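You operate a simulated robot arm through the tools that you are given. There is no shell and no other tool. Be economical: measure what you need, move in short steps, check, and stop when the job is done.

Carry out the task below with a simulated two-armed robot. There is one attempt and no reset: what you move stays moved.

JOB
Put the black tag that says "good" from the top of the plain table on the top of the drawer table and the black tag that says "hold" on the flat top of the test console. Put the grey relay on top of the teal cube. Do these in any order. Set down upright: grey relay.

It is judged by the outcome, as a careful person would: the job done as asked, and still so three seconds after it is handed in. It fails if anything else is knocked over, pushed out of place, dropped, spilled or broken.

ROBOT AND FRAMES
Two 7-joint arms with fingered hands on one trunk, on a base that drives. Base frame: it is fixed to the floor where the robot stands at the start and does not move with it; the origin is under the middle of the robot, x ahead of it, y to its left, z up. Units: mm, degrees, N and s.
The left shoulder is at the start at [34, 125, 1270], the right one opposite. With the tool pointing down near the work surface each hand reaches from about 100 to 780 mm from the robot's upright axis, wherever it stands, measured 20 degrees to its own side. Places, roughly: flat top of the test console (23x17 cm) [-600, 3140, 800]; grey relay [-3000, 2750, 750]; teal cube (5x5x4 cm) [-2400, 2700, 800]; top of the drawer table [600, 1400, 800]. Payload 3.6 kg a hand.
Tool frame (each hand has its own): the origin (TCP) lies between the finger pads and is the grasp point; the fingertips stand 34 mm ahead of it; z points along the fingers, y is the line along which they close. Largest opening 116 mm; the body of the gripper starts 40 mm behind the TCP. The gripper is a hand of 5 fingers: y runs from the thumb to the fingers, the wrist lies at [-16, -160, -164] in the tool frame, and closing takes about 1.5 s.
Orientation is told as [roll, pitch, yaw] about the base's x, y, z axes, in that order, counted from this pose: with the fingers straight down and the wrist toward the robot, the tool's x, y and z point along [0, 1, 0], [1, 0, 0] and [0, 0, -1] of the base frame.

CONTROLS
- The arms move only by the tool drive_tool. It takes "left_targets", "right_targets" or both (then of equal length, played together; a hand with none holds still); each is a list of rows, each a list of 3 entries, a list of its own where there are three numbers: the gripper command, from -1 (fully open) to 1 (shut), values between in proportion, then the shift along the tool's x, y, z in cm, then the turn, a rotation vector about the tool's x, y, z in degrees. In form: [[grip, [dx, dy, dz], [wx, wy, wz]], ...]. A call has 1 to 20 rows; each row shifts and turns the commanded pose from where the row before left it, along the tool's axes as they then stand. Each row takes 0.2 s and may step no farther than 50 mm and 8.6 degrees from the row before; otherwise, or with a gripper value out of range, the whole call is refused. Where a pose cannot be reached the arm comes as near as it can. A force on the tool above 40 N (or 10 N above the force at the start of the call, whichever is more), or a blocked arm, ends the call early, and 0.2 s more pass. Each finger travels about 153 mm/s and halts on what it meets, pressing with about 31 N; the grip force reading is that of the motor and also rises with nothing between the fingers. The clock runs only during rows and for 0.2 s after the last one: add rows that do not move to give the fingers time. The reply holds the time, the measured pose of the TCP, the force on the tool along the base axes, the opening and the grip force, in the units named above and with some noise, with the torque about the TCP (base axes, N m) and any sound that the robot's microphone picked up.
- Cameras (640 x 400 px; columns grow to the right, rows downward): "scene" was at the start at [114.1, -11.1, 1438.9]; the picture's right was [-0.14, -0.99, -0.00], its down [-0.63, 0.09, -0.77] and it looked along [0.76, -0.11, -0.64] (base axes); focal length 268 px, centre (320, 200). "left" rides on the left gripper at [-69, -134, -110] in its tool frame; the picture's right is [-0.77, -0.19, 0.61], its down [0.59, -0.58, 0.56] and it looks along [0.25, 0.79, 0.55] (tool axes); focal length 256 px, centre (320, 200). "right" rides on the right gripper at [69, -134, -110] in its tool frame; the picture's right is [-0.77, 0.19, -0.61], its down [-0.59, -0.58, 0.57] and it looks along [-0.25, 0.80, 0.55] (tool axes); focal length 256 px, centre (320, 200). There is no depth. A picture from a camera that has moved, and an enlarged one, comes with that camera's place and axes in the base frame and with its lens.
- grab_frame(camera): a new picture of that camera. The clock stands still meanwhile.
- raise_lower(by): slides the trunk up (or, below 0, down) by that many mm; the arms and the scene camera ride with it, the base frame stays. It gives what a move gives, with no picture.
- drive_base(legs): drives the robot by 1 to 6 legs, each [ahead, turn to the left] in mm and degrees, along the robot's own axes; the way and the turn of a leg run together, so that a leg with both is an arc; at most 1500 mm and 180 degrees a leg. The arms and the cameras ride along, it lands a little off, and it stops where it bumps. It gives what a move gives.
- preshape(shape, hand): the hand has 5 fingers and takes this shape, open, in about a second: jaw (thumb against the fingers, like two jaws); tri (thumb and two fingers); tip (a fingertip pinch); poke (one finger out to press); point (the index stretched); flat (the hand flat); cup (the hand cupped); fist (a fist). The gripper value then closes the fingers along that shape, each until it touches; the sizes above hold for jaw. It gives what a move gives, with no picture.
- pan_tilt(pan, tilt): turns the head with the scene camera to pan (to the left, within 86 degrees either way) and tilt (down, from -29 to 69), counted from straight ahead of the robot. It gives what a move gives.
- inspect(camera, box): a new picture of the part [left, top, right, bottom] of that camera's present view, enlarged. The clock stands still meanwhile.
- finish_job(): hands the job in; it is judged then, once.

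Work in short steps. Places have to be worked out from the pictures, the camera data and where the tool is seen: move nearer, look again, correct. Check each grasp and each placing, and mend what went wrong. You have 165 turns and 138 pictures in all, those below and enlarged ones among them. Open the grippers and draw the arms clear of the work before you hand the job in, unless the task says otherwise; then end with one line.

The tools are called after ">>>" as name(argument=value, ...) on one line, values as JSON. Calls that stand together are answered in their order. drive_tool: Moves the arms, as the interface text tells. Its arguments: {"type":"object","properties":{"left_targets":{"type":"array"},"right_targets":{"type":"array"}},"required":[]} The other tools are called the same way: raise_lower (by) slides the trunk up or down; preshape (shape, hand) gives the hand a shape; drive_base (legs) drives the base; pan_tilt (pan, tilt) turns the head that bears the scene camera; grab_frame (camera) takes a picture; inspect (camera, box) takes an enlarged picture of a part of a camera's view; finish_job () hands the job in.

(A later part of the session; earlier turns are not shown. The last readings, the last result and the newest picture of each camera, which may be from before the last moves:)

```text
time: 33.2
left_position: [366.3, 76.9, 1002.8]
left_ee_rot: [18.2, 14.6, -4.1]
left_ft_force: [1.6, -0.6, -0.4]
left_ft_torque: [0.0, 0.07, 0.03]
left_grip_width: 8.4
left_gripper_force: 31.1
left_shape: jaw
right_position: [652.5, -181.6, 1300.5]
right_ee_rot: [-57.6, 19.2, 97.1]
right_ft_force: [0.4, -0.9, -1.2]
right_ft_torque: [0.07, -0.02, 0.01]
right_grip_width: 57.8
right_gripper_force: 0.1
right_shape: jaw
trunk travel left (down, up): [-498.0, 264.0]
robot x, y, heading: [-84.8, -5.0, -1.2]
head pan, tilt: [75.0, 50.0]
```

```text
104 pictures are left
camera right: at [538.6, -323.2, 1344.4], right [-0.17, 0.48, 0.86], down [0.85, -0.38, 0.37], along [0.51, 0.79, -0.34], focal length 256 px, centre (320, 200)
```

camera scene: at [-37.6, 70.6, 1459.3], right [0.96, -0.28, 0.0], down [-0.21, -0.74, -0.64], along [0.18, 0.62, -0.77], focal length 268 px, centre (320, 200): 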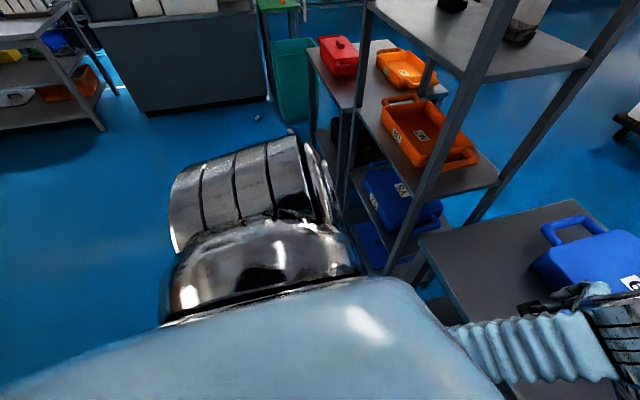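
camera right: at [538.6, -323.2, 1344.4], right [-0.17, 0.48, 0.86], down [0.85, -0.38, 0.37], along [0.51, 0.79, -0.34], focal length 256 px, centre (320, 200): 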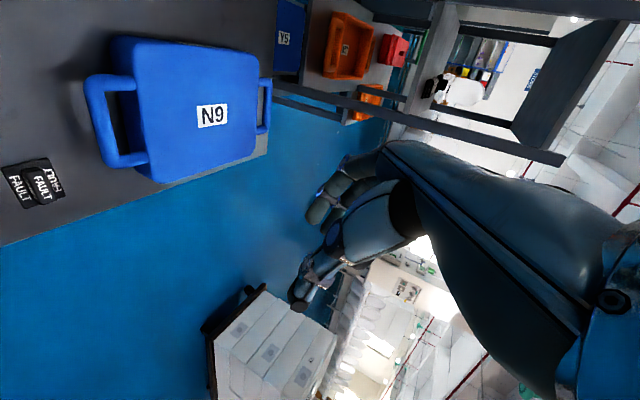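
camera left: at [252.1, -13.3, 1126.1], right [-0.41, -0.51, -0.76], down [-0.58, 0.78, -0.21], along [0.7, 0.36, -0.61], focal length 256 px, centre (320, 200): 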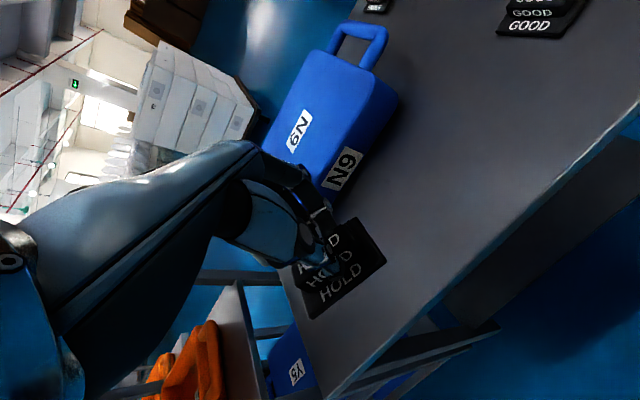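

The body seems to sway rather than be hooked on anything. I hold both arms still for a second to see whether it settles.

>>> drive_tool(left_targets=[[1, [0, 0, 0], [0, 0, 0]], [1, [0, 0, 0], [0, 0, 0]], [1, [0, 0, 0], [0, 0, 0]], [1, [0, 0, 0], [0, 0, 0]], [1, [0, 0, 0], [0, 0, 0]]], right_targets=[[0, [0, 0, 0], [0, 0, 0]], [0, [0, 0, 0], [0, 0, 0]], [0, [0, 0, 0], [0, 0, 0]], [0, [0, 0, 0], [0, 0, 0]], [0, [0, 0, 0], [0, 0, 0]]])

>>> pan_tilt(pan=25, tilt=69)

>>> grab_frame(camera="scene")

```text
time: 34.4
left_position: [369.9, 74.4, 1004.0]
left_ee_rot: [18.0, 14.4, -4.2]
left_ft_force: [0.4, -0.5, 0.7]
left_ft_torque: [0.02, -0.02, -0.02]
left_grip_width: 8.6
left_gripper_force: 31.5
left_shape: jaw
right_position: [651.1, -180.4, 1299.1]
right_ee_rot: [-57.3, 19.1, 97.1]
right_ft_force: [1.3, 0.0, 0.3]
right_ft_torque: [0.01, 0.02, 0.01]
right_grip_width: 58.0
right_gripper_force: 0.1
right_shape: jaw
trunk travel left (down, up): [-498.0, 264.0]
robot x, y, heading: [-83.9, -4.4, -1.2]
head pan, tilt: [75.0, 50.0]
```

```text
time: 35.6
left_position: [370.4, 74.3, 1004.9]
left_ee_rot: [18.0, 14.4, -4.3]
left_ft_force: [0.4, 0.5, -0.6]
left_ft_torque: [-0.01, -0.02, 0.01]
left_grip_width: 8.6
left_gripper_force: 31.3
left_shape: jaw
right_position: [652.7, -181.4, 1300.0]
right_ee_rot: [-57.4, 19.1, 97.3]
right_ft_force: [0.6, 0.4, -0.7]
right_ft_torque: [0.01, -0.01, -0.01]
right_grip_width: 57.9
right_gripper_force: 0.1
right_shape: jaw
trunk travel left (down, up): [-498.0, 264.0]
robot x, y, heading: [-83.6, -1.9, -1.0]
head pan, tilt: [25.0, 68.8]
```

```text
103 pictures are left
camera scene: at [-7.5, 19.8, 1437.4], right [0.41, -0.91, 0.0], down [-0.85, -0.38, -0.36], along [0.33, 0.15, -0.93], focal length 268 px, centre (320, 200)
```

scene: 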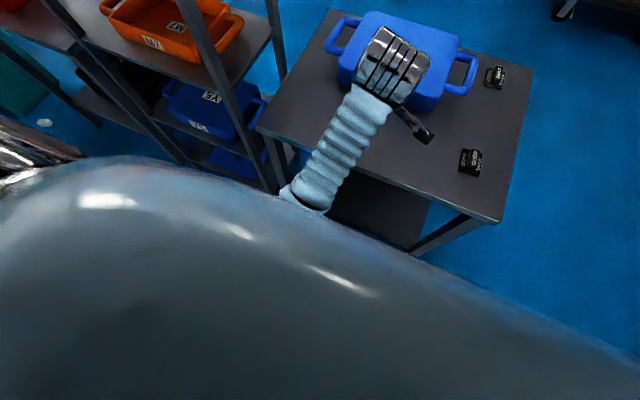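

It is stable and upright again. I try a small backward leg of 80 mm.

>>> drive_base(legs=[[-80, 0]])

>>> grab_frame(camera="left")

```text
time: 36.9
left_position: [281.1, 80.2, 1019.5]
left_ee_rot: [19.1, 12.2, -3.9]
left_ft_force: [-1.9, -0.2, 0.7]
left_ft_torque: [-0.07, -0.24, -0.01]
left_grip_width: 8.5
left_gripper_force: 30.8
left_shape: jaw
right_position: [602.7, -154.1, 1409.7]
right_ee_rot: [-72.9, 26.0, 97.8]
right_ft_force: [-0.2, -0.8, -1.0]
right_ft_torque: [0.03, 0.0, 0.08]
right_grip_width: 58.0
right_gripper_force: 0.0
right_shape: jaw
trunk travel left (down, up): [-498.0, 264.0]
robot x, y, heading: [-166.3, -3.6, -1.1]
head pan, tilt: [25.0, 68.8]
stopped in leg 1: the robot was blocked; the commanded pose is now the measured one
```

```text
102 pictures are left
camera left: at [161.1, -11.6, 1128.2], right [-0.39, -0.5, -0.77], down [-0.58, 0.78, -0.21], along [0.71, 0.37, -0.6], focal length 256 px, centre (320, 200)
```

left: 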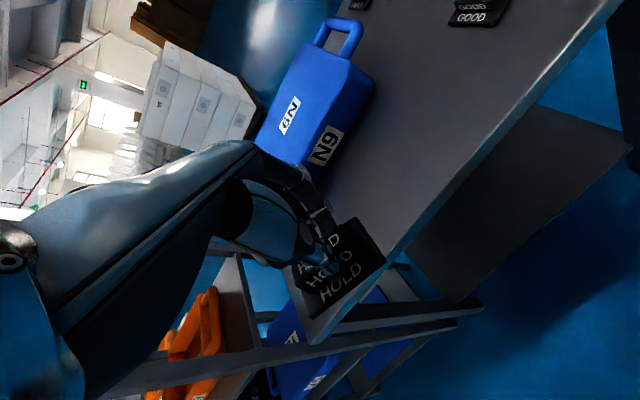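

The base moved and the right arm bounced. I look at the right arm's posture.

>>> pan_tilt(pan=-45, tilt=20)

>>> grab_frame(camera="scene")

```text
time: 38.3
left_position: [268.9, 78.6, 1021.5]
left_ee_rot: [18.9, 11.9, -4.1]
left_ft_force: [0.5, -0.8, -0.6]
left_ft_torque: [0.03, -0.01, 0.0]
left_grip_width: 8.4
left_gripper_force: 30.6
left_shape: jaw
right_position: [582.8, -154.7, 1410.6]
right_ee_rot: [-73.7, 26.2, 97.4]
right_ft_force: [0.0, -1.4, -2.5]
right_ft_torque: [0.1, -0.08, 0.1]
right_grip_width: 57.9
right_gripper_force: 0.0
right_shape: jaw
trunk travel left (down, up): [-498.0, 264.0]
robot x, y, heading: [-169.4, -0.7, -1.1]
head pan, tilt: [-45.0, 20.0]
```

```text
101 pictures are left
camera scene: at [-63.5, -71.9, 1504.6], right [-0.72, -0.7, 0.01], down [-0.25, 0.25, -0.94], along [0.65, -0.67, -0.35], focal length 268 px, centre (320, 200)
```

scene: 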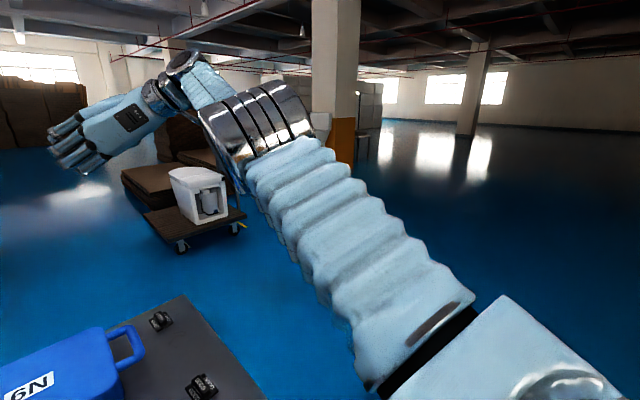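

The right arm is stretched straight out, nearly singular, which explains the bouncing. I draw it back in along a straight line first.

>>> drive_tool(right_targets=[[0, [3.7, 0.2, -2.7], [0, 0, 0]], [0, [3.7, 0.2, -2.7], [0, 0, 0]], [0, [3.7, 0.2, -2.7], [0, 0, 0]], [0, [3.7, 0.2, -2.7], [0, 0, 0]], [0, [3.7, 0.2, -2.7], [0, 0, 0]], [0, [3.7, 0.2, -2.7], [0, 0, 0]], [0, [3.7, 0.2, -2.7], [0, 0, 0]], [0, [3.7, 0.2, -2.7], [0, 0, 0]], [0, [0, 0, 0], [0, 0, 0]]])

```text
time: 39.0
left_position: [245.4, 95.8, 1051.3]
left_ee_rot: [20.0, 6.7, -3.4]
left_ft_force: [-1.3, 3.2, 17.1]
left_ft_torque: [-0.56, 0.26, -0.19]
left_grip_width: 8.2
left_gripper_force: 30.5
left_shape: jaw
right_position: [588.1, -181.7, 1548.1]
right_ee_rot: [-97.8, 37.5, 91.4]
right_ft_force: [-2.4, 2.5, -2.1]
right_ft_torque: [0.16, -0.14, -0.14]
right_grip_width: 57.9
right_gripper_force: 0.2
right_shape: jaw
right hand out of reach, approached as far as the arm can: row 1, 2, 3
trunk travel left (down, up): [-498.0, 264.0]
robot x, y, heading: [-162.8, -2.6, -1.0]
head pan, tilt: [-45.0, 20.0]
stopped in row 3 (right hand): the arm was blocked; the commanded pose is now the measured one
```

Both hands shifted, so the trunk itself tilts. I look at the camera pose and the picture.

>>> pan_tilt(pan=0, tilt=40)

>>> grab_frame(camera="scene")

```text
time: 40.1
left_position: [209.5, 102.5, 1018.2]
left_ee_rot: [20.5, 11.7, -2.4]
left_ft_force: [-0.3, -0.6, -0.8]
left_ft_torque: [-0.02, -0.04, -0.04]
left_grip_width: 8.4
left_gripper_force: 31.0
left_shape: jaw
right_position: [548.0, -185.0, 1508.7]
right_ee_rot: [-90.6, 32.9, 93.6]
right_ft_force: [-0.5, 0.7, -0.9]
right_ft_torque: [0.05, -0.02, -0.06]
right_grip_width: 58.3
right_gripper_force: 0.1
right_shape: jaw
trunk travel left (down, up): [-498.0, 264.0]
robot x, y, heading: [-165.7, -0.5, -0.8]
head pan, tilt: [0.0, 40.0]
```

```text
100 pictures are left
camera scene: at [-57.9, -2.6, 1473.5], right [-0.02, -1.0, 0.0], down [-0.64, 0.01, -0.77], along [0.77, -0.01, -0.64], focal length 268 px, centre (320, 200)
```

scene: 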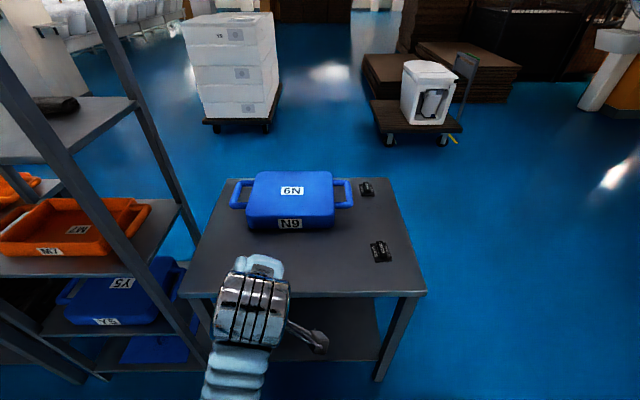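

It is upright again, but the right arm is frozen in an odd pose. I bring it smoothly back to fingers-down near [330,-280,1150], turning and retracting together.

>>> drive_tool(right_targets=[[0, [2.07, 0.46, -1.12], [3.03, 5.13, 5.28]], [0, [2.07, 0.46, -1.12], [3.03, 5.13, 5.28]], [0, [2.07, 0.46, -1.12], [3.03, 5.13, 5.28]], [0, [2.31, -0.29, -0.53], [3.03, 5.13, 5.28]], [0, [2.31, -0.29, -0.53], [3.03, 5.13, 5.28]], [0, [2.31, -0.29, -0.53], [3.03, 5.13, 5.28]], [0, [2.19, -0.95, 0.18], [3.03, 5.13, 5.28]], [0, [2.19, -0.95, 0.18], [3.03, 5.13, 5.28]], [0, [2.19, -0.95, 0.18], [3.03, 5.13, 5.28]], [0, [1.71, -1.41, 0.9], [3.03, 5.13, 5.28]], [0, [1.71, -1.41, 0.9], [3.03, 5.13, 5.28]], [0, [1.71, -1.41, 0.9], [3.03, 5.13, 5.28]], [0, [0.96, -1.59, 1.51], [3.03, 5.13, 5.28]], [0, [0.96, -1.59, 1.51], [3.03, 5.13, 5.28]], [0, [0.96, -1.59, 1.51], [3.03, 5.13, 5.28]], [0, [0.07, -1.46, 1.89], [3.03, 5.13, 5.28]], [0, [0.07, -1.46, 1.89], [3.03, 5.13, 5.28]], [0, [0.07, -1.46, 1.89], [3.03, 5.13, 5.28]], [0, [0, 0, 0], [0, 0, 0]]])

>>> grab_frame(camera="scene")

```text
time: 44.1
left_position: [211.4, 104.7, 1008.2]
left_ee_rot: [20.7, 13.2, -1.9]
left_ft_force: [-0.4, 0.0, -0.8]
left_ft_torque: [-0.01, -0.03, -0.02]
left_grip_width: 8.3
left_gripper_force: 31.5
left_shape: jaw
right_position: [594.3, -357.9, 1225.0]
right_ee_rot: [1.4, 4.4, -1.1]
right_ft_force: [0.1, 0.7, -0.2]
right_ft_torque: [0.01, -0.01, 0.01]
right_grip_width: 57.9
right_gripper_force: 0.1
right_shape: jaw
right hand out of reach, approached as far as the arm can: row 1, 2, 3, 4, 5, 6, 7, 8, 9, 10, 11, 12, 13, 14, 15, 16, 17, 18
trunk travel left (down, up): [-498.0, 264.0]
robot x, y, heading: [-167.6, -3.0, -0.8]
head pan, tilt: [0.0, 40.0]
```

```text
99 pictures are left
camera scene: at [-57.7, -2.7, 1473.5], right [-0.02, -1.0, 0.0], down [-0.64, 0.01, -0.77], along [0.77, -0.01, -0.64], focal length 268 px, centre (320, 200)
```

scene: 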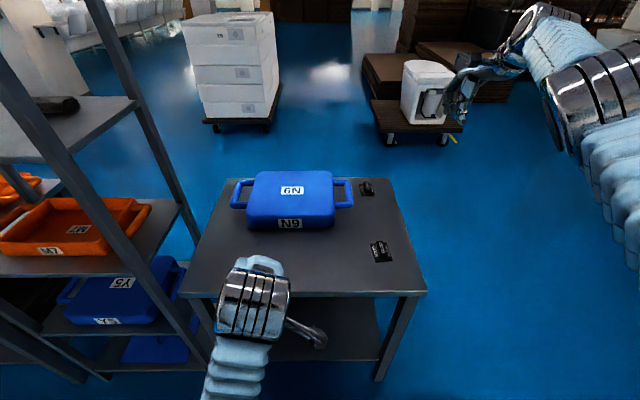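

The right hand is fingers-down again. I retract it toward the body.

>>> drive_tool(right_targets=[[0, [0.8, -4, 0], [0.7, 0.2, 0]], [0, [0.8, -4, 0], [-0.7, -0.2, 0]], [0, [0.8, -4, 0.5], [0, 0, 0]], [0, [0.8, -4, 0.5], [0, 0, 0]], [0, [0.8, -4, 0.5], [0, 0, 0]], [0, [0.8, -4, 0.5], [0, 0, 0]], [0, [0, 0, 0], [0, 0, 0]]])

>>> grab_frame(camera="left")

```text
time: 45.7
left_position: [213.4, 103.5, 1009.4]
left_ee_rot: [20.7, 13.2, -1.9]
left_ft_force: [0.0, -1.1, 0.6]
left_ft_torque: [0.02, -0.04, 0.02]
left_grip_width: 8.5
left_gripper_force: 30.9
left_shape: jaw
right_position: [582.2, -375.8, 1259.1]
right_ee_rot: [1.4, 4.3, -1.1]
right_ft_force: [-0.9, 0.2, 1.2]
right_ft_torque: [-0.02, 0.02, 0.0]
right_grip_width: 58.1
right_gripper_force: 0.1
right_shape: jaw
right hand out of reach, approached as far as the arm can: row 1, 2, 3, 4, 5, 6
trunk travel left (down, up): [-498.0, 264.0]
robot x, y, heading: [-168.1, 0.5, -0.8]
head pan, tilt: [0.0, 40.0]
```

```text
98 pictures are left
camera left: at [97.4, 4.8, 1116.2], right [-0.39, -0.49, -0.78], down [-0.61, 0.77, -0.18], along [0.69, 0.4, -0.6], focal length 256 px, centre (320, 200)
```

left: 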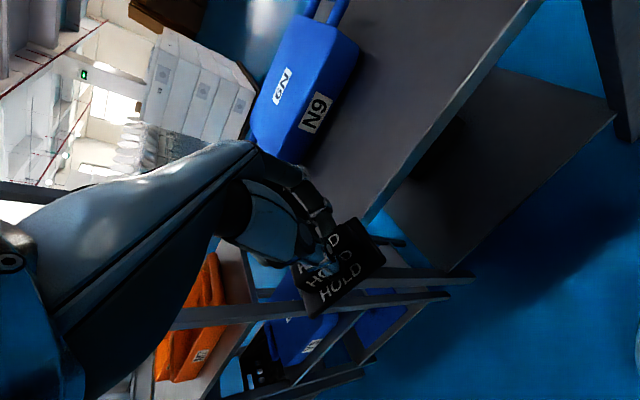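

The right arm did not fold inward and seems stuck in a poor branch. I test whether it follows a downward and leftward motion.

>>> drive_tool(right_targets=[[0, [3, 0, 3], [0, 0, 0]], [0, [3, 0, 3], [0, 0, 0]], [0, [3, 0, 3], [0, 0, 0]], [0, [0, 0, 0], [0, 0, 0]], [0, [0, 0, 0], [0, 0, 0]]])

>>> pan_tilt(pan=-50, tilt=25)

>>> grab_frame(camera="scene")

```text
time: 46.9
left_position: [214.7, 103.1, 1009.0]
left_ee_rot: [20.8, 13.2, -1.9]
left_ft_force: [0.4, 0.0, 0.2]
left_ft_torque: [0.01, -0.02, 0.01]
left_grip_width: 8.4
left_gripper_force: 31.2
left_shape: jaw
right_position: [615.4, -293.7, 1170.7]
right_ee_rot: [1.4, 4.3, -1.2]
right_ft_force: [-0.3, 0.2, -0.1]
right_ft_torque: [0.0, 0.0, 0.01]
right_grip_width: 58.0
right_gripper_force: 0.1
right_shape: jaw
right hand out of reach, approached as far as the arm can: row 1, 2, 3
trunk travel left (down, up): [-498.0, 264.0]
robot x, y, heading: [-163.2, -0.1, -1.0]
head pan, tilt: [0.0, 40.0]
```

```text
time: 48.1
left_position: [213.6, 102.5, 1008.4]
left_ee_rot: [20.9, 13.0, -1.9]
left_ft_force: [0.4, -0.1, 0.1]
left_ft_torque: [-0.01, 0.0, 0.02]
left_grip_width: 8.5
left_gripper_force: 31.6
left_shape: jaw
right_position: [616.9, -291.9, 1172.5]
right_ee_rot: [1.4, 4.3, -1.1]
right_ft_force: [-0.7, -0.3, 0.2]
right_ft_torque: [-0.01, -0.01, 0.01]
right_grip_width: 57.8
right_gripper_force: 0.3
right_shape: jaw
trunk travel left (down, up): [-498.0, 264.0]
robot x, y, heading: [-167.0, -3.8, -0.9]
head pan, tilt: [-50.0, 25.0]
```

```text
97 pictures are left
camera scene: at [-84.4, -73.0, 1496.8], right [-0.78, -0.63, 0.0], down [-0.27, 0.33, -0.91], along [0.57, -0.7, -0.42], focal length 268 px, centre (320, 200)
```

scene: 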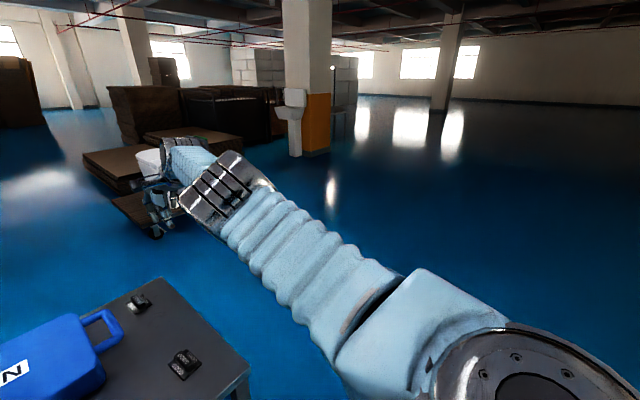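

The arm does follow sideways but stays at full stretch. I push slightly outward past straight, then come inward in small steps.

>>> drive_tool(right_targets=[[0, [-1, 4, 1], [0, 0, 0]], [0, [-1, 4, 1], [0, 0, 0]], [0, [0, 0, 0], [0, 0, 0]], [0, [0, -1, 0], [0, 0, 0]], [0, [0, -1, 0], [0, 0, 0]], [0, [0, -1, 0], [0, 0, 0]], [0, [0, -1, 0], [0, 0, 0]], [0, [0, -1, 0], [0, 0, 0]], [0, [0, -1, 0], [0, 0, 0]], [0, [0, -1, 0], [0, 0, 0]], [0, [0, -1, 0], [0, 0, 0]], [0, [0, -1, 0], [0, 0, 0]], [0, [0, -1, 0], [0, 0, 0]]])

```text
time: 50.9
left_position: [215.8, 104.1, 1013.6]
left_ee_rot: [20.8, 12.5, -2.3]
left_ft_force: [-1.2, -0.6, 0.3]
left_ft_torque: [0.01, -0.05, -0.05]
left_grip_width: 8.5
left_gripper_force: 31.3
left_shape: jaw
right_position: [615.4, -300.9, 1158.9]
right_ee_rot: [1.4, 4.3, -1.2]
right_ft_force: [-0.2, 1.4, -0.9]
right_ft_torque: [0.0, -0.02, -0.02]
right_grip_width: 58.1
right_gripper_force: 0.1
right_shape: jaw
right hand out of reach, approached as far as the arm can: row 1, 2, 4, 5, 6, 7, 8, 9, 10, 11, 12, 13
trunk travel left (down, up): [-498.0, 264.0]
robot x, y, heading: [-166.7, -1.3, -1.1]
head pan, tilt: [-50.0, 25.0]
```

Inward alone does nothing. Moving left and down did bend it slightly, so I continue that way with an inward component, still above the case.

>>> drive_tool(right_targets=[[0, [4, -1.5, 1], [0, 0, 0]], [0, [4, -1.5, 1], [0, 0, 0]], [0, [4, -1.5, 1], [0, 0, 0]], [0, [4, -1.5, 1], [0, 0, 0]], [0, [0, -2, 0], [0, 0, 0]], [0, [0, -2, 0], [0, 0, 0]], [0, [0, 0, 0], [0, 0, 0]]])

```text
time: 52.5
left_position: [237.0, 87.2, 1040.0]
left_ee_rot: [19.4, 8.2, -3.7]
left_ft_force: [0.4, -0.1, -0.3]
left_ft_torque: [0.0, 0.0, 0.02]
left_grip_width: 8.6
left_gripper_force: 30.8
left_shape: jaw
right_position: [628.5, -144.4, 1127.5]
right_ee_rot: [1.5, 4.3, -1.1]
right_ft_force: [0.2, 0.6, 0.1]
right_ft_torque: [0.03, -0.01, -0.02]
right_grip_width: 58.2
right_gripper_force: 0.1
right_shape: jaw
right hand out of reach, approached as far as the arm can: row 1, 2, 3, 4, 5, 6
trunk travel left (down, up): [-498.0, 264.0]
robot x, y, heading: [-168.9, 0.2, -0.8]
head pan, tilt: [-50.0, 25.0]
```

The left hand drifted too, so the left arm, cramped near the chest, may be part of the trouble. I straighten it and move it out to a natural pose.

>>> drive_tool(left_targets=[[1, [1, 2, -1], [-2.7, -6.5, -1.2]], [1, [1, 2, -1], [-2.7, -6.5, -1.2]], [1, [1, 2, -1], [-2.7, -6.5, -1.2]], [1, [1, 3, -1.5], [0, 0, 0]], [1, [1, 3, -1.5], [0, 0, 0]], [1, [1, 3, -1.5], [0, 0, 0]], [1, [0, 0, 0], [0, 0, 0]]])

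>>> pan_tilt(pan=0, tilt=40)

>>> grab_frame(camera="scene")

>>> grab_frame(camera="left")

```text
time: 54.1
left_position: [391.6, 134.4, 1115.7]
left_ee_rot: [0.0, -0.4, -1.6]
left_ft_force: [-0.6, 0.5, -0.5]
left_ft_torque: [-0.02, 0.02, 0.04]
left_grip_width: 8.5
left_gripper_force: 30.7
left_shape: jaw
right_position: [627.3, -142.7, 1127.5]
right_ee_rot: [1.4, 4.2, -1.1]
right_ft_force: [-0.1, -0.5, 0.7]
right_ft_torque: [-0.01, -0.01, 0.02]
right_grip_width: 58.0
right_gripper_force: 0.0
right_shape: jaw
trunk travel left (down, up): [-498.0, 264.0]
robot x, y, heading: [-166.0, -2.3, -1.0]
head pan, tilt: [-50.0, 25.0]
```

```text
time: 55.2
left_position: [392.1, 133.9, 1114.8]
left_ee_rot: [0.0, -0.2, -1.6]
left_ft_force: [0.1, 0.1, -0.9]
left_ft_torque: [-0.02, 0.03, 0.02]
left_grip_width: 8.2
left_gripper_force: 31.8
left_shape: jaw
right_position: [629.0, -143.2, 1129.2]
right_ee_rot: [1.4, 4.3, -1.1]
right_ft_force: [0.1, 0.8, 0.0]
right_ft_torque: [-0.02, 0.01, -0.01]
right_grip_width: 58.0
right_gripper_force: 0.1
right_shape: jaw
trunk travel left (down, up): [-498.0, 264.0]
robot x, y, heading: [-167.5, -1.6, -1.0]
head pan, tilt: [0.0, 40.0]
```

```text
96 pictures are left
camera scene: at [-57.5, -2.8, 1473.5], right [-0.02, -1.0, 0.0], down [-0.64, 0.01, -0.77], along [0.77, -0.01, -0.64], focal length 268 px, centre (320, 200)
```

scene: 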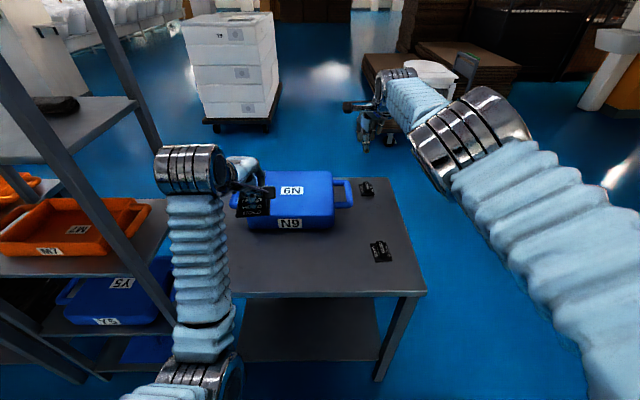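

```text
95 pictures are left
camera left: at [255.5, 68.4, 1225.2], right [-0.2, -0.76, -0.61], down [-0.56, 0.61, -0.57], along [0.8, 0.23, -0.55], focal length 256 px, centre (320, 200)
```

left: 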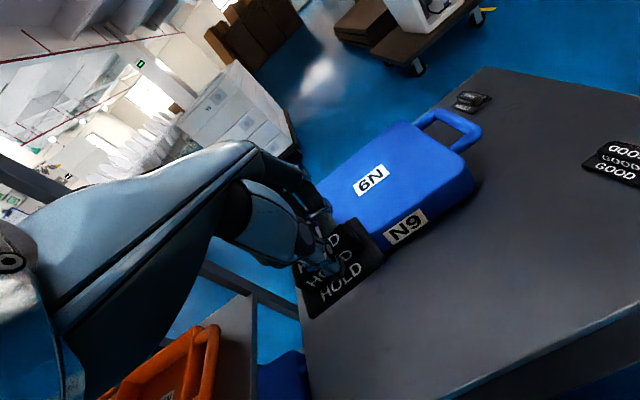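

The left arm is fine now and still holds HOLD. I try the right hand again, drawing it inward and to the right.

>>> drive_tool(right_targets=[[0, [-2, -3, -1], [0, 0, 0]], [0, [-2, -3, -1], [0, 0, 0]], [0, [-2, -3, -1], [0, 0, 0]], [0, [0, 0, 0], [0, 0, 0]]])

```text
time: 56.2
left_position: [391.3, 133.2, 1115.5]
left_ee_rot: [0.1, -0.1, -1.5]
left_ft_force: [-0.3, -0.1, -1.2]
left_ft_torque: [0.01, -0.03, 0.01]
left_grip_width: 8.6
left_gripper_force: 30.9
left_shape: jaw
right_position: [628.2, -202.6, 1162.1]
right_ee_rot: [1.5, 4.4, -1.2]
right_ft_force: [0.2, -0.7, 0.2]
right_ft_torque: [-0.03, -0.01, -0.02]
right_grip_width: 57.9
right_gripper_force: 0.0
right_shape: jaw
right hand out of reach, approached as far as the arm can: row 1, 2, 3
trunk travel left (down, up): [-498.0, 264.0]
robot x, y, heading: [-167.8, -0.2, -0.7]
head pan, tilt: [0.0, 40.0]
```

Both left-down and right-up motions kept it straight, so I try the other diagonal, right-down then left-up, with an inward pull.

>>> drive_tool(right_targets=[[0, [-3, -1, 3], [0, 0, 0]], [0, [-3, -1, 3], [0, 0, 0]], [0, [-3, -1, 3], [0, 0, 0]], [0, [0, -3, 0], [0, 0, 0]], [0, [0, -3, 0], [0, 0, 0]], [0, [0, 0, 0], [0, 0, 0]]])

>>> drive_tool(right_targets=[[0, [3, -1, -3], [0, 0, 0]], [0, [3, -1, -3], [0, 0, 0]], [0, [3, -1, -3], [0, 0, 0]], [0, [3, -1, -3], [0, 0, 0]], [0, [0, -3, 0], [0, 0, 0]], [0, [0, -3, 0], [0, 0, 0]], [0, [0, 0, 0], [0, 0, 0]]])

```text
time: 57.6
left_position: [392.1, 132.8, 1115.0]
left_ee_rot: [0.1, -0.4, -1.5]
left_ft_force: [0.2, -0.3, 0.8]
left_ft_torque: [-0.02, 0.01, -0.02]
left_grip_width: 8.2
left_gripper_force: 31.1
left_shape: jaw
right_position: [611.3, -295.6, 1070.5]
right_ee_rot: [1.4, 4.3, -1.1]
right_ft_force: [-1.0, 0.9, 0.7]
right_ft_torque: [-0.02, 0.01, -0.02]
right_grip_width: 58.0
right_gripper_force: 0.1
right_shape: jaw
right hand out of reach, approached as far as the arm can: row 1, 2, 3, 4, 5
trunk travel left (down, up): [-498.0, 264.0]
robot x, y, heading: [-164.2, -1.3, -1.0]
head pan, tilt: [0.0, 40.0]
```

```text
time: 59.2
left_position: [392.4, 132.5, 1114.7]
left_ee_rot: [0.1, -0.2, -1.6]
left_ft_force: [0.4, -0.3, -0.9]
left_ft_torque: [-0.01, 0.03, 0.0]
left_grip_width: 8.5
left_gripper_force: 30.8
left_shape: jaw
right_position: [626.0, -184.4, 1208.1]
right_ee_rot: [1.4, 4.3, -1.0]
right_ft_force: [-0.8, 0.1, -0.4]
right_ft_torque: [0.0, -0.03, 0.0]
right_grip_width: 57.9
right_gripper_force: 0.0
right_shape: jaw
right hand out of reach, approached as far as the arm can: row 1, 2, 3, 4, 5, 6
trunk travel left (down, up): [-498.0, 264.0]
robot x, y, heading: [-164.1, -1.2, -0.9]
head pan, tilt: [0.0, 40.0]
```

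I test whether it can stretch any farther outward, to tell whether the elbow is past straight.

>>> drive_tool(right_targets=[[0, [0, 4, 0], [0, 0, 0]], [0, [0, 4, 0], [0, 0, 0]], [0, [0, 0, 0], [0, 0, 0]]])

>>> drive_tool(right_targets=[[0, [0, 0, 0], [8, 0, 0]], [0, [0, 0, 0], [8, 0, 0]], [0, [0, 0, 0], [8, 0, 0]], [0, [0, 0, 0], [8, 0, 0]], [0, [0, 0, 0], [0, 0, 0]]])

```text
time: 60.0
left_position: [390.8, 132.8, 1115.0]
left_ee_rot: [0.2, -0.3, -1.6]
left_ft_force: [0.0, 1.2, -0.4]
left_ft_torque: [0.03, -0.01, 0.05]
left_grip_width: 8.4
left_gripper_force: 30.9
left_shape: jaw
right_position: [627.9, -184.4, 1205.1]
right_ee_rot: [1.5, 4.3, -1.1]
right_ft_force: [0.3, 0.3, 0.7]
right_ft_torque: [0.01, 0.0, -0.01]
right_grip_width: 57.9
right_gripper_force: 0.0
right_shape: jaw
right hand out of reach, approached as far as the arm can: row 1, 2
trunk travel left (down, up): [-498.0, 264.0]
robot x, y, heading: [-166.4, -2.7, -1.3]
head pan, tilt: [0.0, 40.0]
```

```text
time: 61.2
left_position: [392.1, 135.0, 1115.8]
left_ee_rot: [0.1, -0.2, -1.5]
left_ft_force: [0.7, 0.0, -0.8]
left_ft_torque: [-0.06, 0.0, 0.03]
left_grip_width: 8.5
left_gripper_force: 30.5
left_shape: jaw
right_position: [500.1, -226.8, 1201.1]
right_ee_rot: [1.7, 36.8, -0.2]
right_ft_force: [0.5, -0.1, 0.0]
right_ft_torque: [0.04, 0.0, -0.01]
right_grip_width: 58.0
right_gripper_force: 0.0
right_shape: jaw
right hand out of reach, approached as far as the arm can: row 1, 2, 3, 4
trunk travel left (down, up): [-498.0, 264.0]
robot x, y, heading: [-166.0, -4.9, -0.9]
head pan, tilt: [0.0, 40.0]
```

The wrist is still at full stretch. I undo the tilt and back away in small legs so the arm has free space to swing low.

>>> drive_tool(right_targets=[[0, [0, 0, 0], [-8, 0, 0]], [0, [0, 0, 0], [-8, 0, 0]], [0, [0, 0, 0], [-8, 0, 0]], [0, [0, 0, 0], [-8, 0, 0]], [0, [0, 0, 0], [0, 0, 0]]])

>>> drive_base(legs=[[-100, 0], [-100, 0], [-100, 0], [-100, 0]])

```text
time: 62.5
left_position: [390.5, 132.7, 1115.4]
left_ee_rot: [0.1, -0.3, -1.7]
left_ft_force: [-0.1, 0.4, -0.4]
left_ft_torque: [-0.01, -0.01, 0.04]
left_grip_width: 8.3
left_gripper_force: 30.7
left_shape: jaw
right_position: [621.0, -240.4, 1219.8]
right_ee_rot: [1.5, 4.2, -1.1]
right_ft_force: [-0.6, 0.8, -0.8]
right_ft_torque: [-0.01, 0.01, -0.02]
right_grip_width: 57.9
right_gripper_force: 0.0
right_shape: jaw
right hand out of reach, approached as far as the arm can: row 1, 2, 3, 4
trunk travel left (down, up): [-498.0, 264.0]
robot x, y, heading: [-166.4, -3.6, -0.9]
head pan, tilt: [0.0, 40.0]
```

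```text
time: 63.6
left_position: [185.2, 128.7, 1114.8]
left_ee_rot: [0.3, 1.7, -2.3]
left_ft_force: [1.4, -0.3, 1.1]
left_ft_torque: [0.06, 0.16, 0.02]
left_grip_width: 17.4
left_gripper_force: 31.0
left_shape: jaw
right_position: [549.9, -157.7, 1587.1]
right_ee_rot: [-13.9, -36.5, 17.5]
right_ft_force: [-0.7, -0.7, 0.2]
right_ft_torque: [0.08, 0.15, -0.02]
right_grip_width: 58.0
right_gripper_force: 0.1
right_shape: jaw
trunk travel left (down, up): [-498.0, 264.0]
robot x, y, heading: [-256.9, -1.2, -1.0]
head pan, tilt: [0.0, 40.0]
stopped in leg 1: the robot was blocked; the commanded pose is now the measured one
```

The arm jumped again during the drive. I let it settle and look.

>>> pan_tilt(pan=-20, tilt=20)

>>> grab_frame(camera="scene")

```text
time: 64.5
left_position: [225.5, 134.2, 1098.7]
left_ee_rot: [0.0, 4.5, -2.2]
left_ft_force: [-1.8, 0.1, 0.5]
left_ft_torque: [0.0, -0.09, 0.01]
left_grip_width: 17.3
left_gripper_force: 31.2
left_shape: jaw
right_position: [613.1, -151.7, 1554.1]
right_ee_rot: [-13.0, -33.3, 17.2]
right_ft_force: [-0.3, -0.9, -3.8]
right_ft_torque: [0.07, -0.07, 0.06]
right_grip_width: 58.1
right_gripper_force: 0.1
right_shape: jaw
trunk travel left (down, up): [-498.0, 264.0]
robot x, y, heading: [-251.0, -2.1, -0.5]
head pan, tilt: [-20.0, 20.0]
```

```text
94 pictures are left
camera scene: at [-69.8, -30.5, 1505.9], right [-0.35, -0.94, 0.02], down [-0.37, 0.12, -0.92], along [0.86, -0.33, -0.39], focal length 268 px, centre (320, 200)
```

scene: 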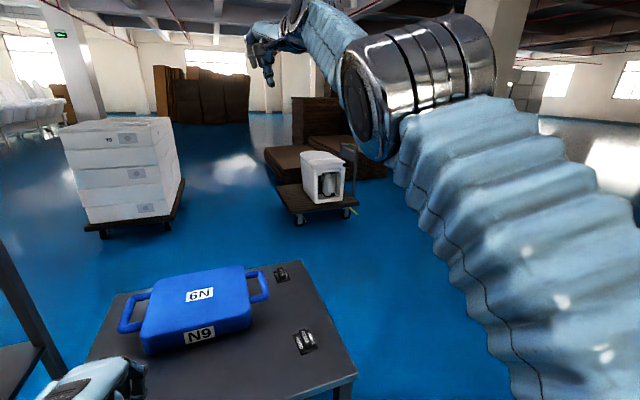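

The elbow now shows a real bend. I hold for a moment, then pull the right hand in and down.

>>> drive_tool(right_targets=[[0, [0, 0, 0], [0, 0, 0]], [0, [0, 0, 0], [0, 0, 0]], [0, [0, 0, 0], [0, 0, 0]], [0, [0, 0, 0], [0, 0, 0]], [0, [-0.2, -2, 0.6], [0, 0, 0]], [0, [-0.2, -2, 0.6], [0, 0, 0]], [0, [-0.2, -3, 1], [0, 0, 0]], [0, [-0.2, -3, 1], [0, 0, 0]], [0, [-0.2, -3, 1], [0, 0, 0]], [0, [-0.2, -3, 1], [0, 0, 0]], [0, [-0.2, -3, 1], [0, 0, 0]], [0, [-0.2, -3, 1], [0, 0, 0]], [0, [0, 0, 0], [0, 0, 0]]])

```text
time: 64.8
left_position: [192.3, 123.8, 1060.8]
left_ee_rot: [2.1, 11.8, -3.7]
left_ft_force: [1.1, 0.8, -1.5]
left_ft_torque: [-0.17, 0.07, -0.12]
left_grip_width: 8.6
left_gripper_force: 30.8
left_shape: jaw
right_position: [584.0, -145.3, 1682.8]
right_ee_rot: [-22.3, -47.5, 25.0]
right_ft_force: [0.2, -2.0, 2.5]
right_ft_torque: [0.04, 0.26, 0.11]
right_grip_width: 58.4
right_gripper_force: 0.1
right_shape: jaw
trunk travel left (down, up): [-498.0, 264.0]
robot x, y, heading: [-257.0, -2.7, -1.1]
head pan, tilt: [-20.0, 20.0]
stopped in row 1 (left hand): the arm was blocked; the commanded pose is now the measured one
```

The left arm is now reported as blocked. I wait a second and watch the left side.

>>> pan_tilt(pan=30, tilt=60)

>>> pan_tilt(pan=0, tilt=30)

>>> grab_frame(camera="scene")

```text
time: 66.0
left_position: [197.6, 128.0, 1072.8]
left_ee_rot: [0.9, 9.7, -3.1]
left_ft_force: [0.0, -0.2, -1.3]
left_ft_torque: [0.0, -0.04, 0.03]
left_grip_width: 8.4
left_gripper_force: 30.4
left_shape: jaw
right_position: [577.3, -129.9, 1681.7]
right_ee_rot: [-24.0, -46.0, 26.6]
right_ft_force: [0.3, 0.4, 0.7]
right_ft_torque: [-0.09, 0.09, -0.06]
right_grip_width: 58.1
right_gripper_force: 0.1
right_shape: jaw
trunk travel left (down, up): [-498.0, 264.0]
robot x, y, heading: [-258.2, 1.2, -0.3]
head pan, tilt: [30.0, 60.0]
```

```text
time: 66.9
left_position: [154.9, 131.5, 1110.1]
left_ee_rot: [0.2, 2.4, -2.5]
left_ft_force: [0.3, 0.5, 0.2]
left_ft_torque: [-0.02, 0.04, -0.05]
left_grip_width: 8.5
left_gripper_force: 31.3
left_shape: jaw
right_position: [526.9, -157.1, 1598.4]
right_ee_rot: [-15.7, -37.3, 18.5]
right_ft_force: [1.3, -1.4, -3.6]
right_ft_torque: [0.07, -0.15, 0.04]
right_grip_width: 58.0
right_gripper_force: 0.0
right_shape: jaw
trunk travel left (down, up): [-498.0, 264.0]
robot x, y, heading: [-256.3, 1.1, -0.9]
head pan, tilt: [0.0, 30.0]
```

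```text
93 pictures are left
camera scene: at [-148.9, -0.6, 1489.1], right [-0.01, -1.0, 0.0], down [-0.5, 0.01, -0.87], along [0.87, -0.01, -0.5], focal length 268 px, centre (320, 200)
```

scene: 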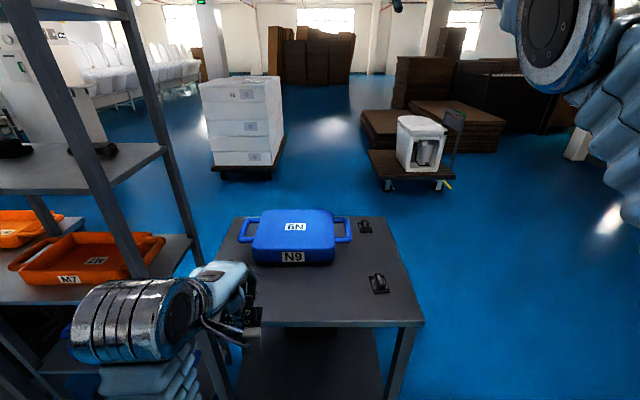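

The body is upright and still. I return the right hand to fingers-down, then plan a long sideways sweep to the right and back, so the elbow has to flex.

>>> drive_tool(right_targets=[[0, [-2, -1, 2], [6.2, 2.6, 3.1]], [0, [-2, -1, 2], [6.2, 2.6, 3.1]], [0, [-2, -1, 2], [6.2, 2.6, 3.1]], [0, [-3, -1, 2], [6.2, 2.6, 3.1]], [0, [-3, -1, 2], [6.2, 2.6, 3.1]], [0, [-3, -1, 2], [6.2, 2.6, 3.1]], [0, [-4, -1, 1], [0, 0, 5]], [0, [-4, -1, 1], [0, 0, 5]], [0, [-4, -1, 1], [0, 0, 5]], [0, [-4, -1, 1], [0, 0, 5]], [0, [-4, -1, 1], [0, 0, 5]], [0, [-4, -1, 1], [0, 0, 5]], [0, [0, 0, 0], [0, 0, 0]]])

```text
time: 69.7
left_position: [165.2, 131.7, 1105.0]
left_ee_rot: [0.2, 3.2, -2.5]
left_ft_force: [-0.3, 0.6, -0.4]
left_ft_torque: [0.0, 0.01, 0.0]
left_grip_width: 8.6
left_gripper_force: 31.1
left_shape: jaw
right_position: [355.4, -505.0, 1324.8]
right_ee_rot: [6.8, 5.0, -33.5]
right_ft_force: [0.6, 0.2, 0.6]
right_ft_torque: [-0.01, 0.01, 0.01]
right_grip_width: 57.7
right_gripper_force: 0.1
right_shape: jaw
right hand out of reach, approached as far as the arm can: row 1, 2, 3, 4, 5, 6
trunk travel left (down, up): [-498.0, 264.0]
robot x, y, heading: [-255.8, -1.2, -0.8]
head pan, tilt: [0.0, 30.0]
```

Rows 7 to 12 were reached, so the arm is bending again. I pull it inward now.

>>> drive_tool(right_targets=[[0, [0, -3, 1], [0, 0, 0]], [0, [0, -3, 1], [0, 0, 0]], [0, [0, -3, 1], [0, 0, 0]], [0, [0, -3, 1], [0, 0, 0]], [0, [0, -3, 1], [0, 0, 0]], [0, [0, -3, 1], [0, 0, 0]], [0, [0, 0, 0], [0, 0, 0]]])

```text
time: 71.3
left_position: [164.8, 129.1, 1105.3]
left_ee_rot: [0.3, 3.2, -2.5]
left_ft_force: [-0.2, -0.6, -0.5]
left_ft_torque: [0.0, 0.01, 0.01]
left_grip_width: 8.6
left_gripper_force: 30.9
left_shape: jaw
right_position: [207.6, -399.5, 1280.2]
right_ee_rot: [7.0, 5.2, -33.4]
right_ft_force: [-0.9, 0.1, -0.3]
right_ft_torque: [0.01, 0.02, 0.01]
right_grip_width: 58.1
right_gripper_force: 0.0
right_shape: jaw
trunk travel left (down, up): [-498.0, 264.0]
robot x, y, heading: [-251.3, -1.3, -0.7]
head pan, tilt: [0.0, 30.0]
```

The arm is recovered. I straighten the hand and bring it near the starting relative pose.

>>> drive_tool(right_targets=[[0, [0.8, -2, 3], [-1.3, -1.7, -8]], [0, [0.8, -2, 3], [-1.3, -1.7, -8]], [0, [2, -1, 3], [-1.3, -1.7, -8]], [0, [3, 0, 3], [-1.3, -1.7, -8]], [0, [3, 0, 3], [0, 0, -1]], [0, [0, 0, 0], [0, 0, 0]]])

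>>> grab_frame(camera="scene")

>>> grab_frame(camera="left")

```text
time: 72.7
left_position: [164.2, 130.1, 1105.4]
left_ee_rot: [0.3, 3.3, -2.6]
left_ft_force: [-1.0, -0.9, -1.2]
left_ft_torque: [-0.03, -0.01, -0.02]
left_grip_width: 8.5
left_gripper_force: 30.9
left_shape: jaw
right_position: [185.1, -271.1, 1141.5]
right_ee_rot: [0.8, -2.6, -0.8]
right_ft_force: [-0.7, -1.1, -0.3]
right_ft_torque: [0.01, -0.02, 0.01]
right_grip_width: 57.8
right_gripper_force: 0.0
right_shape: jaw
trunk travel left (down, up): [-498.0, 264.0]
robot x, y, heading: [-255.6, -0.6, -0.7]
head pan, tilt: [0.0, 30.0]
```

```text
92 pictures are left
camera scene: at [-142.5, -1.6, 1488.9], right [-0.01, -1.0, 0.0], down [-0.5, 0.01, -0.87], along [0.87, -0.01, -0.5], focal length 268 px, centre (320, 200)
```

scene: 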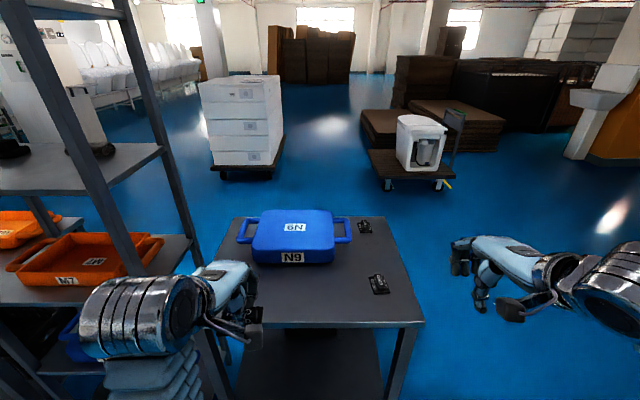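

```text
91 pictures are left
camera left: at [34.1, 66.8, 1223.0], right [-0.25, -0.76, -0.6], down [-0.58, 0.62, -0.53], along [0.77, 0.22, -0.6], focal length 256 px, centre (320, 200)
```

left: 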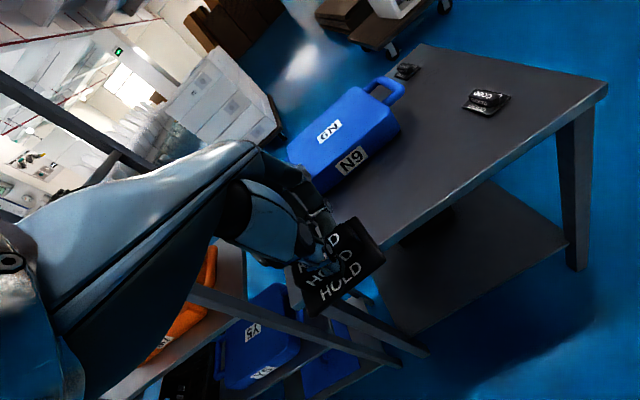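

Both arms are bent and fine, HOLD is still in hand, and GOOD is undisturbed. I now drive around to the table's open right side, in legs.

>>> drive_base(legs=[[0, -70], [850, 0]])

```text
time: 80.3
left_position: [266.4, -1164.4, 1104.5]
left_ee_rot: [0.3, 3.2, -73.8]
left_ft_force: [0.1, 1.1, 0.1]
left_ft_torque: [0.01, -0.03, 0.01]
left_grip_width: 8.5
left_gripper_force: 31.2
left_shape: jaw
right_position: [-108.4, -1312.7, 1141.0]
right_ee_rot: [0.5, -2.4, -72.2]
right_ft_force: [-0.3, -0.1, 0.3]
right_ft_torque: [-0.02, 0.02, -0.01]
right_grip_width: 58.1
right_gripper_force: 0.1
right_shape: jaw
trunk travel left (down, up): [-498.0, 264.0]
robot x, y, heading: [5.3, -810.2, -72.2]
head pan, tilt: [0.0, 30.0]
```

The drive was smooth. Next I turn back to heading 0, go 400 mm ahead, and turn left to face the table's side.

>>> drive_base(legs=[[0, 72.2], [400, 0], [0, 90]])

>>> pan_tilt(pan=-5, tilt=45)

>>> grab_frame(camera="scene")

>>> grab_frame(camera="right")

```text
time: 89.8
left_position: [263.5, -381.6, 1105.3]
left_ee_rot: [0.4, 3.1, 89.0]
left_ft_force: [-1.0, -0.5, -0.2]
left_ft_torque: [0.02, 0.0, -0.01]
left_grip_width: 8.8
left_gripper_force: 30.4
left_shape: jaw
right_position: [664.7, -351.1, 1140.7]
right_ee_rot: [0.6, -2.5, 90.7]
right_ft_force: [0.2, 0.9, 0.9]
right_ft_torque: [-0.02, -0.03, -0.01]
right_grip_width: 57.8
right_gripper_force: 0.0
right_shape: jaw
trunk travel left (down, up): [-498.0, 264.0]
robot x, y, heading: [406.6, -797.8, 91.0]
head pan, tilt: [0.0, 30.0]
```

```text
time: 90.6
left_position: [264.6, -382.4, 1105.4]
left_ee_rot: [0.5, 3.2, 88.9]
left_ft_force: [0.2, -1.0, -0.1]
left_ft_torque: [0.0, -0.01, 0.01]
left_grip_width: 8.6
left_gripper_force: 31.1
left_shape: jaw
right_position: [665.6, -350.9, 1140.7]
right_ee_rot: [0.5, -2.6, 90.7]
right_ft_force: [0.6, 0.0, -0.3]
right_ft_torque: [0.0, -0.02, -0.01]
right_grip_width: 58.1
right_gripper_force: 0.1
right_shape: jaw
trunk travel left (down, up): [-498.0, 264.0]
robot x, y, heading: [406.4, -799.8, 90.8]
head pan, tilt: [-5.0, 45.0]
```

```text
90 pictures are left
camera scene: at [414.1, -694.7, 1466.3], right [1.0, -0.07, 0.0], down [-0.05, -0.7, -0.71], along [0.05, 0.71, -0.71], focal length 268 px, centre (320, 200)
```

scene: 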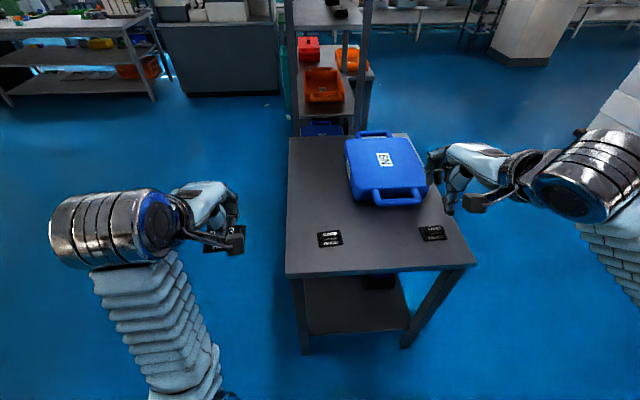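

```text
89 pictures are left
camera right: at [600.5, -489.9, 1244.6], right [0.77, 0.17, 0.61], down [0.59, -0.54, -0.6], along [0.23, 0.82, -0.52], focal length 256 px, centre (320, 200)
```

right: 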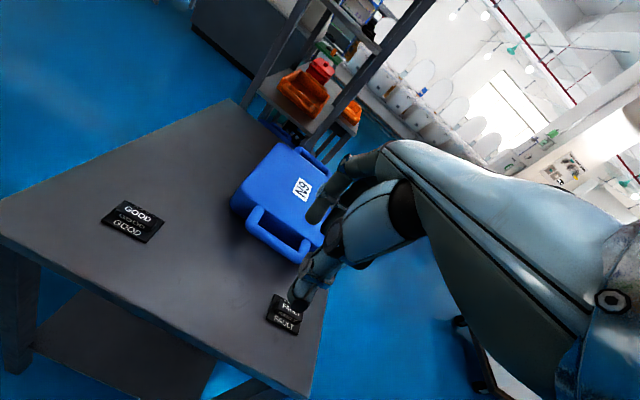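

GOOD is seen at about [478,-206], well within reach with yaw about 90. I bring the right hand over it and down to about z=920.

>>> drive_tool(right_targets=[[0, [3.75, 2.94, 0], [1.3, -0.2, 0]], [0, [3.75, 2.94, 0], [1.3, -0.3, 0]], [0, [3.75, 2.94, 0], [0, 0, 0]], [0, [3.75, 2.94, 0], [0, 0, 0]], [0, [3.75, 2.94, 0], [0, 0, 0]], [0, [0, 0, 4.4], [0, 0, 0]], [0, [0, 0, 4.4], [0, 0, 0]], [0, [0, 0, 4.4], [0, 0, 0]], [0, [0, 0, 4.4], [0, 0, 0]], [0, [0, 0, 4], [0, 0, 0]], [0, [0, 0, 0], [0, 0, 0]]])

>>> grab_frame(camera="right")

```text
time: 93.0
left_position: [263.0, -381.4, 1105.2]
left_ee_rot: [0.4, 3.1, 89.0]
left_ft_force: [0.4, -0.5, -0.4]
left_ft_torque: [0.03, 0.03, 0.02]
left_grip_width: 8.3
left_gripper_force: 31.0
left_shape: jaw
right_position: [475.9, -205.2, 929.0]
right_ee_rot: [0.0, 0.1, 90.7]
right_ft_force: [0.4, 0.1, 0.0]
right_ft_torque: [-0.02, 0.01, 0.0]
right_grip_width: 58.2
right_gripper_force: 0.0
right_shape: jaw
trunk travel left (down, up): [-498.0, 264.0]
robot x, y, heading: [409.2, -804.4, 90.8]
head pan, tilt: [-5.0, 45.0]
```

```text
88 pictures are left
camera right: at [408.3, -339.9, 1038.3], right [0.77, 0.2, 0.61], down [0.6, -0.57, -0.57], along [0.24, 0.8, -0.56], focal length 256 px, centre (320, 200)
```

right: 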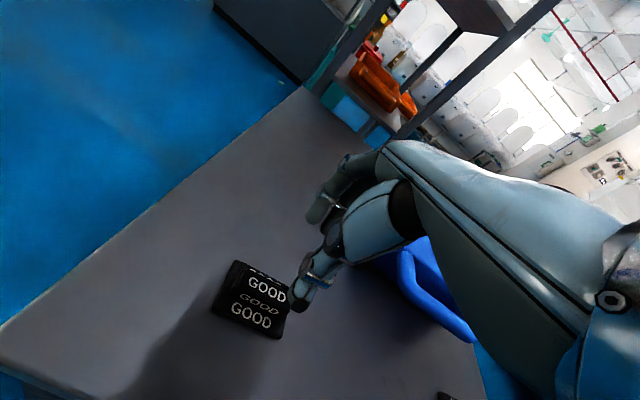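

GOOD's centre is at about [476,-207] with its long axis turned about 5°. I align the yaw, descend to z=847 and check before closing.

>>> drive_tool(right_targets=[[0, [0, -0.2, 3], [0, 0, -5]], [0, [0, 0, 2.5], [0, 0, 0]], [0, [0, 0, 1.5], [0, 0, 0]], [0, [0, 0, 1.2], [0, 0, 0]], [0, [0, 0, 0], [0, 0, 0]]])

>>> inspect(camera="right", box=[180, 140, 420, 340])

```text
time: 94.2
left_position: [263.4, -380.9, 1104.6]
left_ee_rot: [0.4, 3.1, 89.1]
left_ft_force: [-0.4, 0.3, -0.6]
left_ft_torque: [0.01, 0.0, 0.01]
left_grip_width: 8.5
left_gripper_force: 30.5
left_shape: jaw
right_position: [474.6, -208.0, 846.5]
right_ee_rot: [0.1, 0.1, 95.7]
right_ft_force: [-0.9, 0.2, -0.5]
right_ft_torque: [-0.02, -0.02, 0.02]
right_grip_width: 58.1
right_gripper_force: 0.1
right_shape: jaw
trunk travel left (down, up): [-498.0, 264.0]
robot x, y, heading: [408.2, -799.6, 90.9]
head pan, tilt: [-5.0, 45.0]
```

```text
2.00 times, centred on (300, 240) of right
camera zoom: at [420.6, -347.9, 956.0], right [0.75, 0.26, 0.61], down [0.64, -0.52, -0.57], along [0.17, 0.81, -0.56], focal length 512 px, centre (360, 120)
```

zoom: 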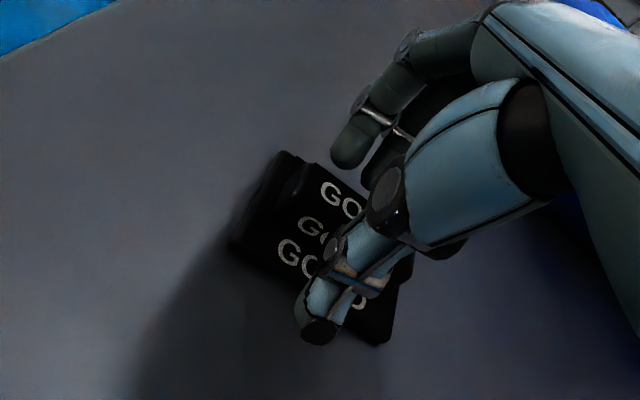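

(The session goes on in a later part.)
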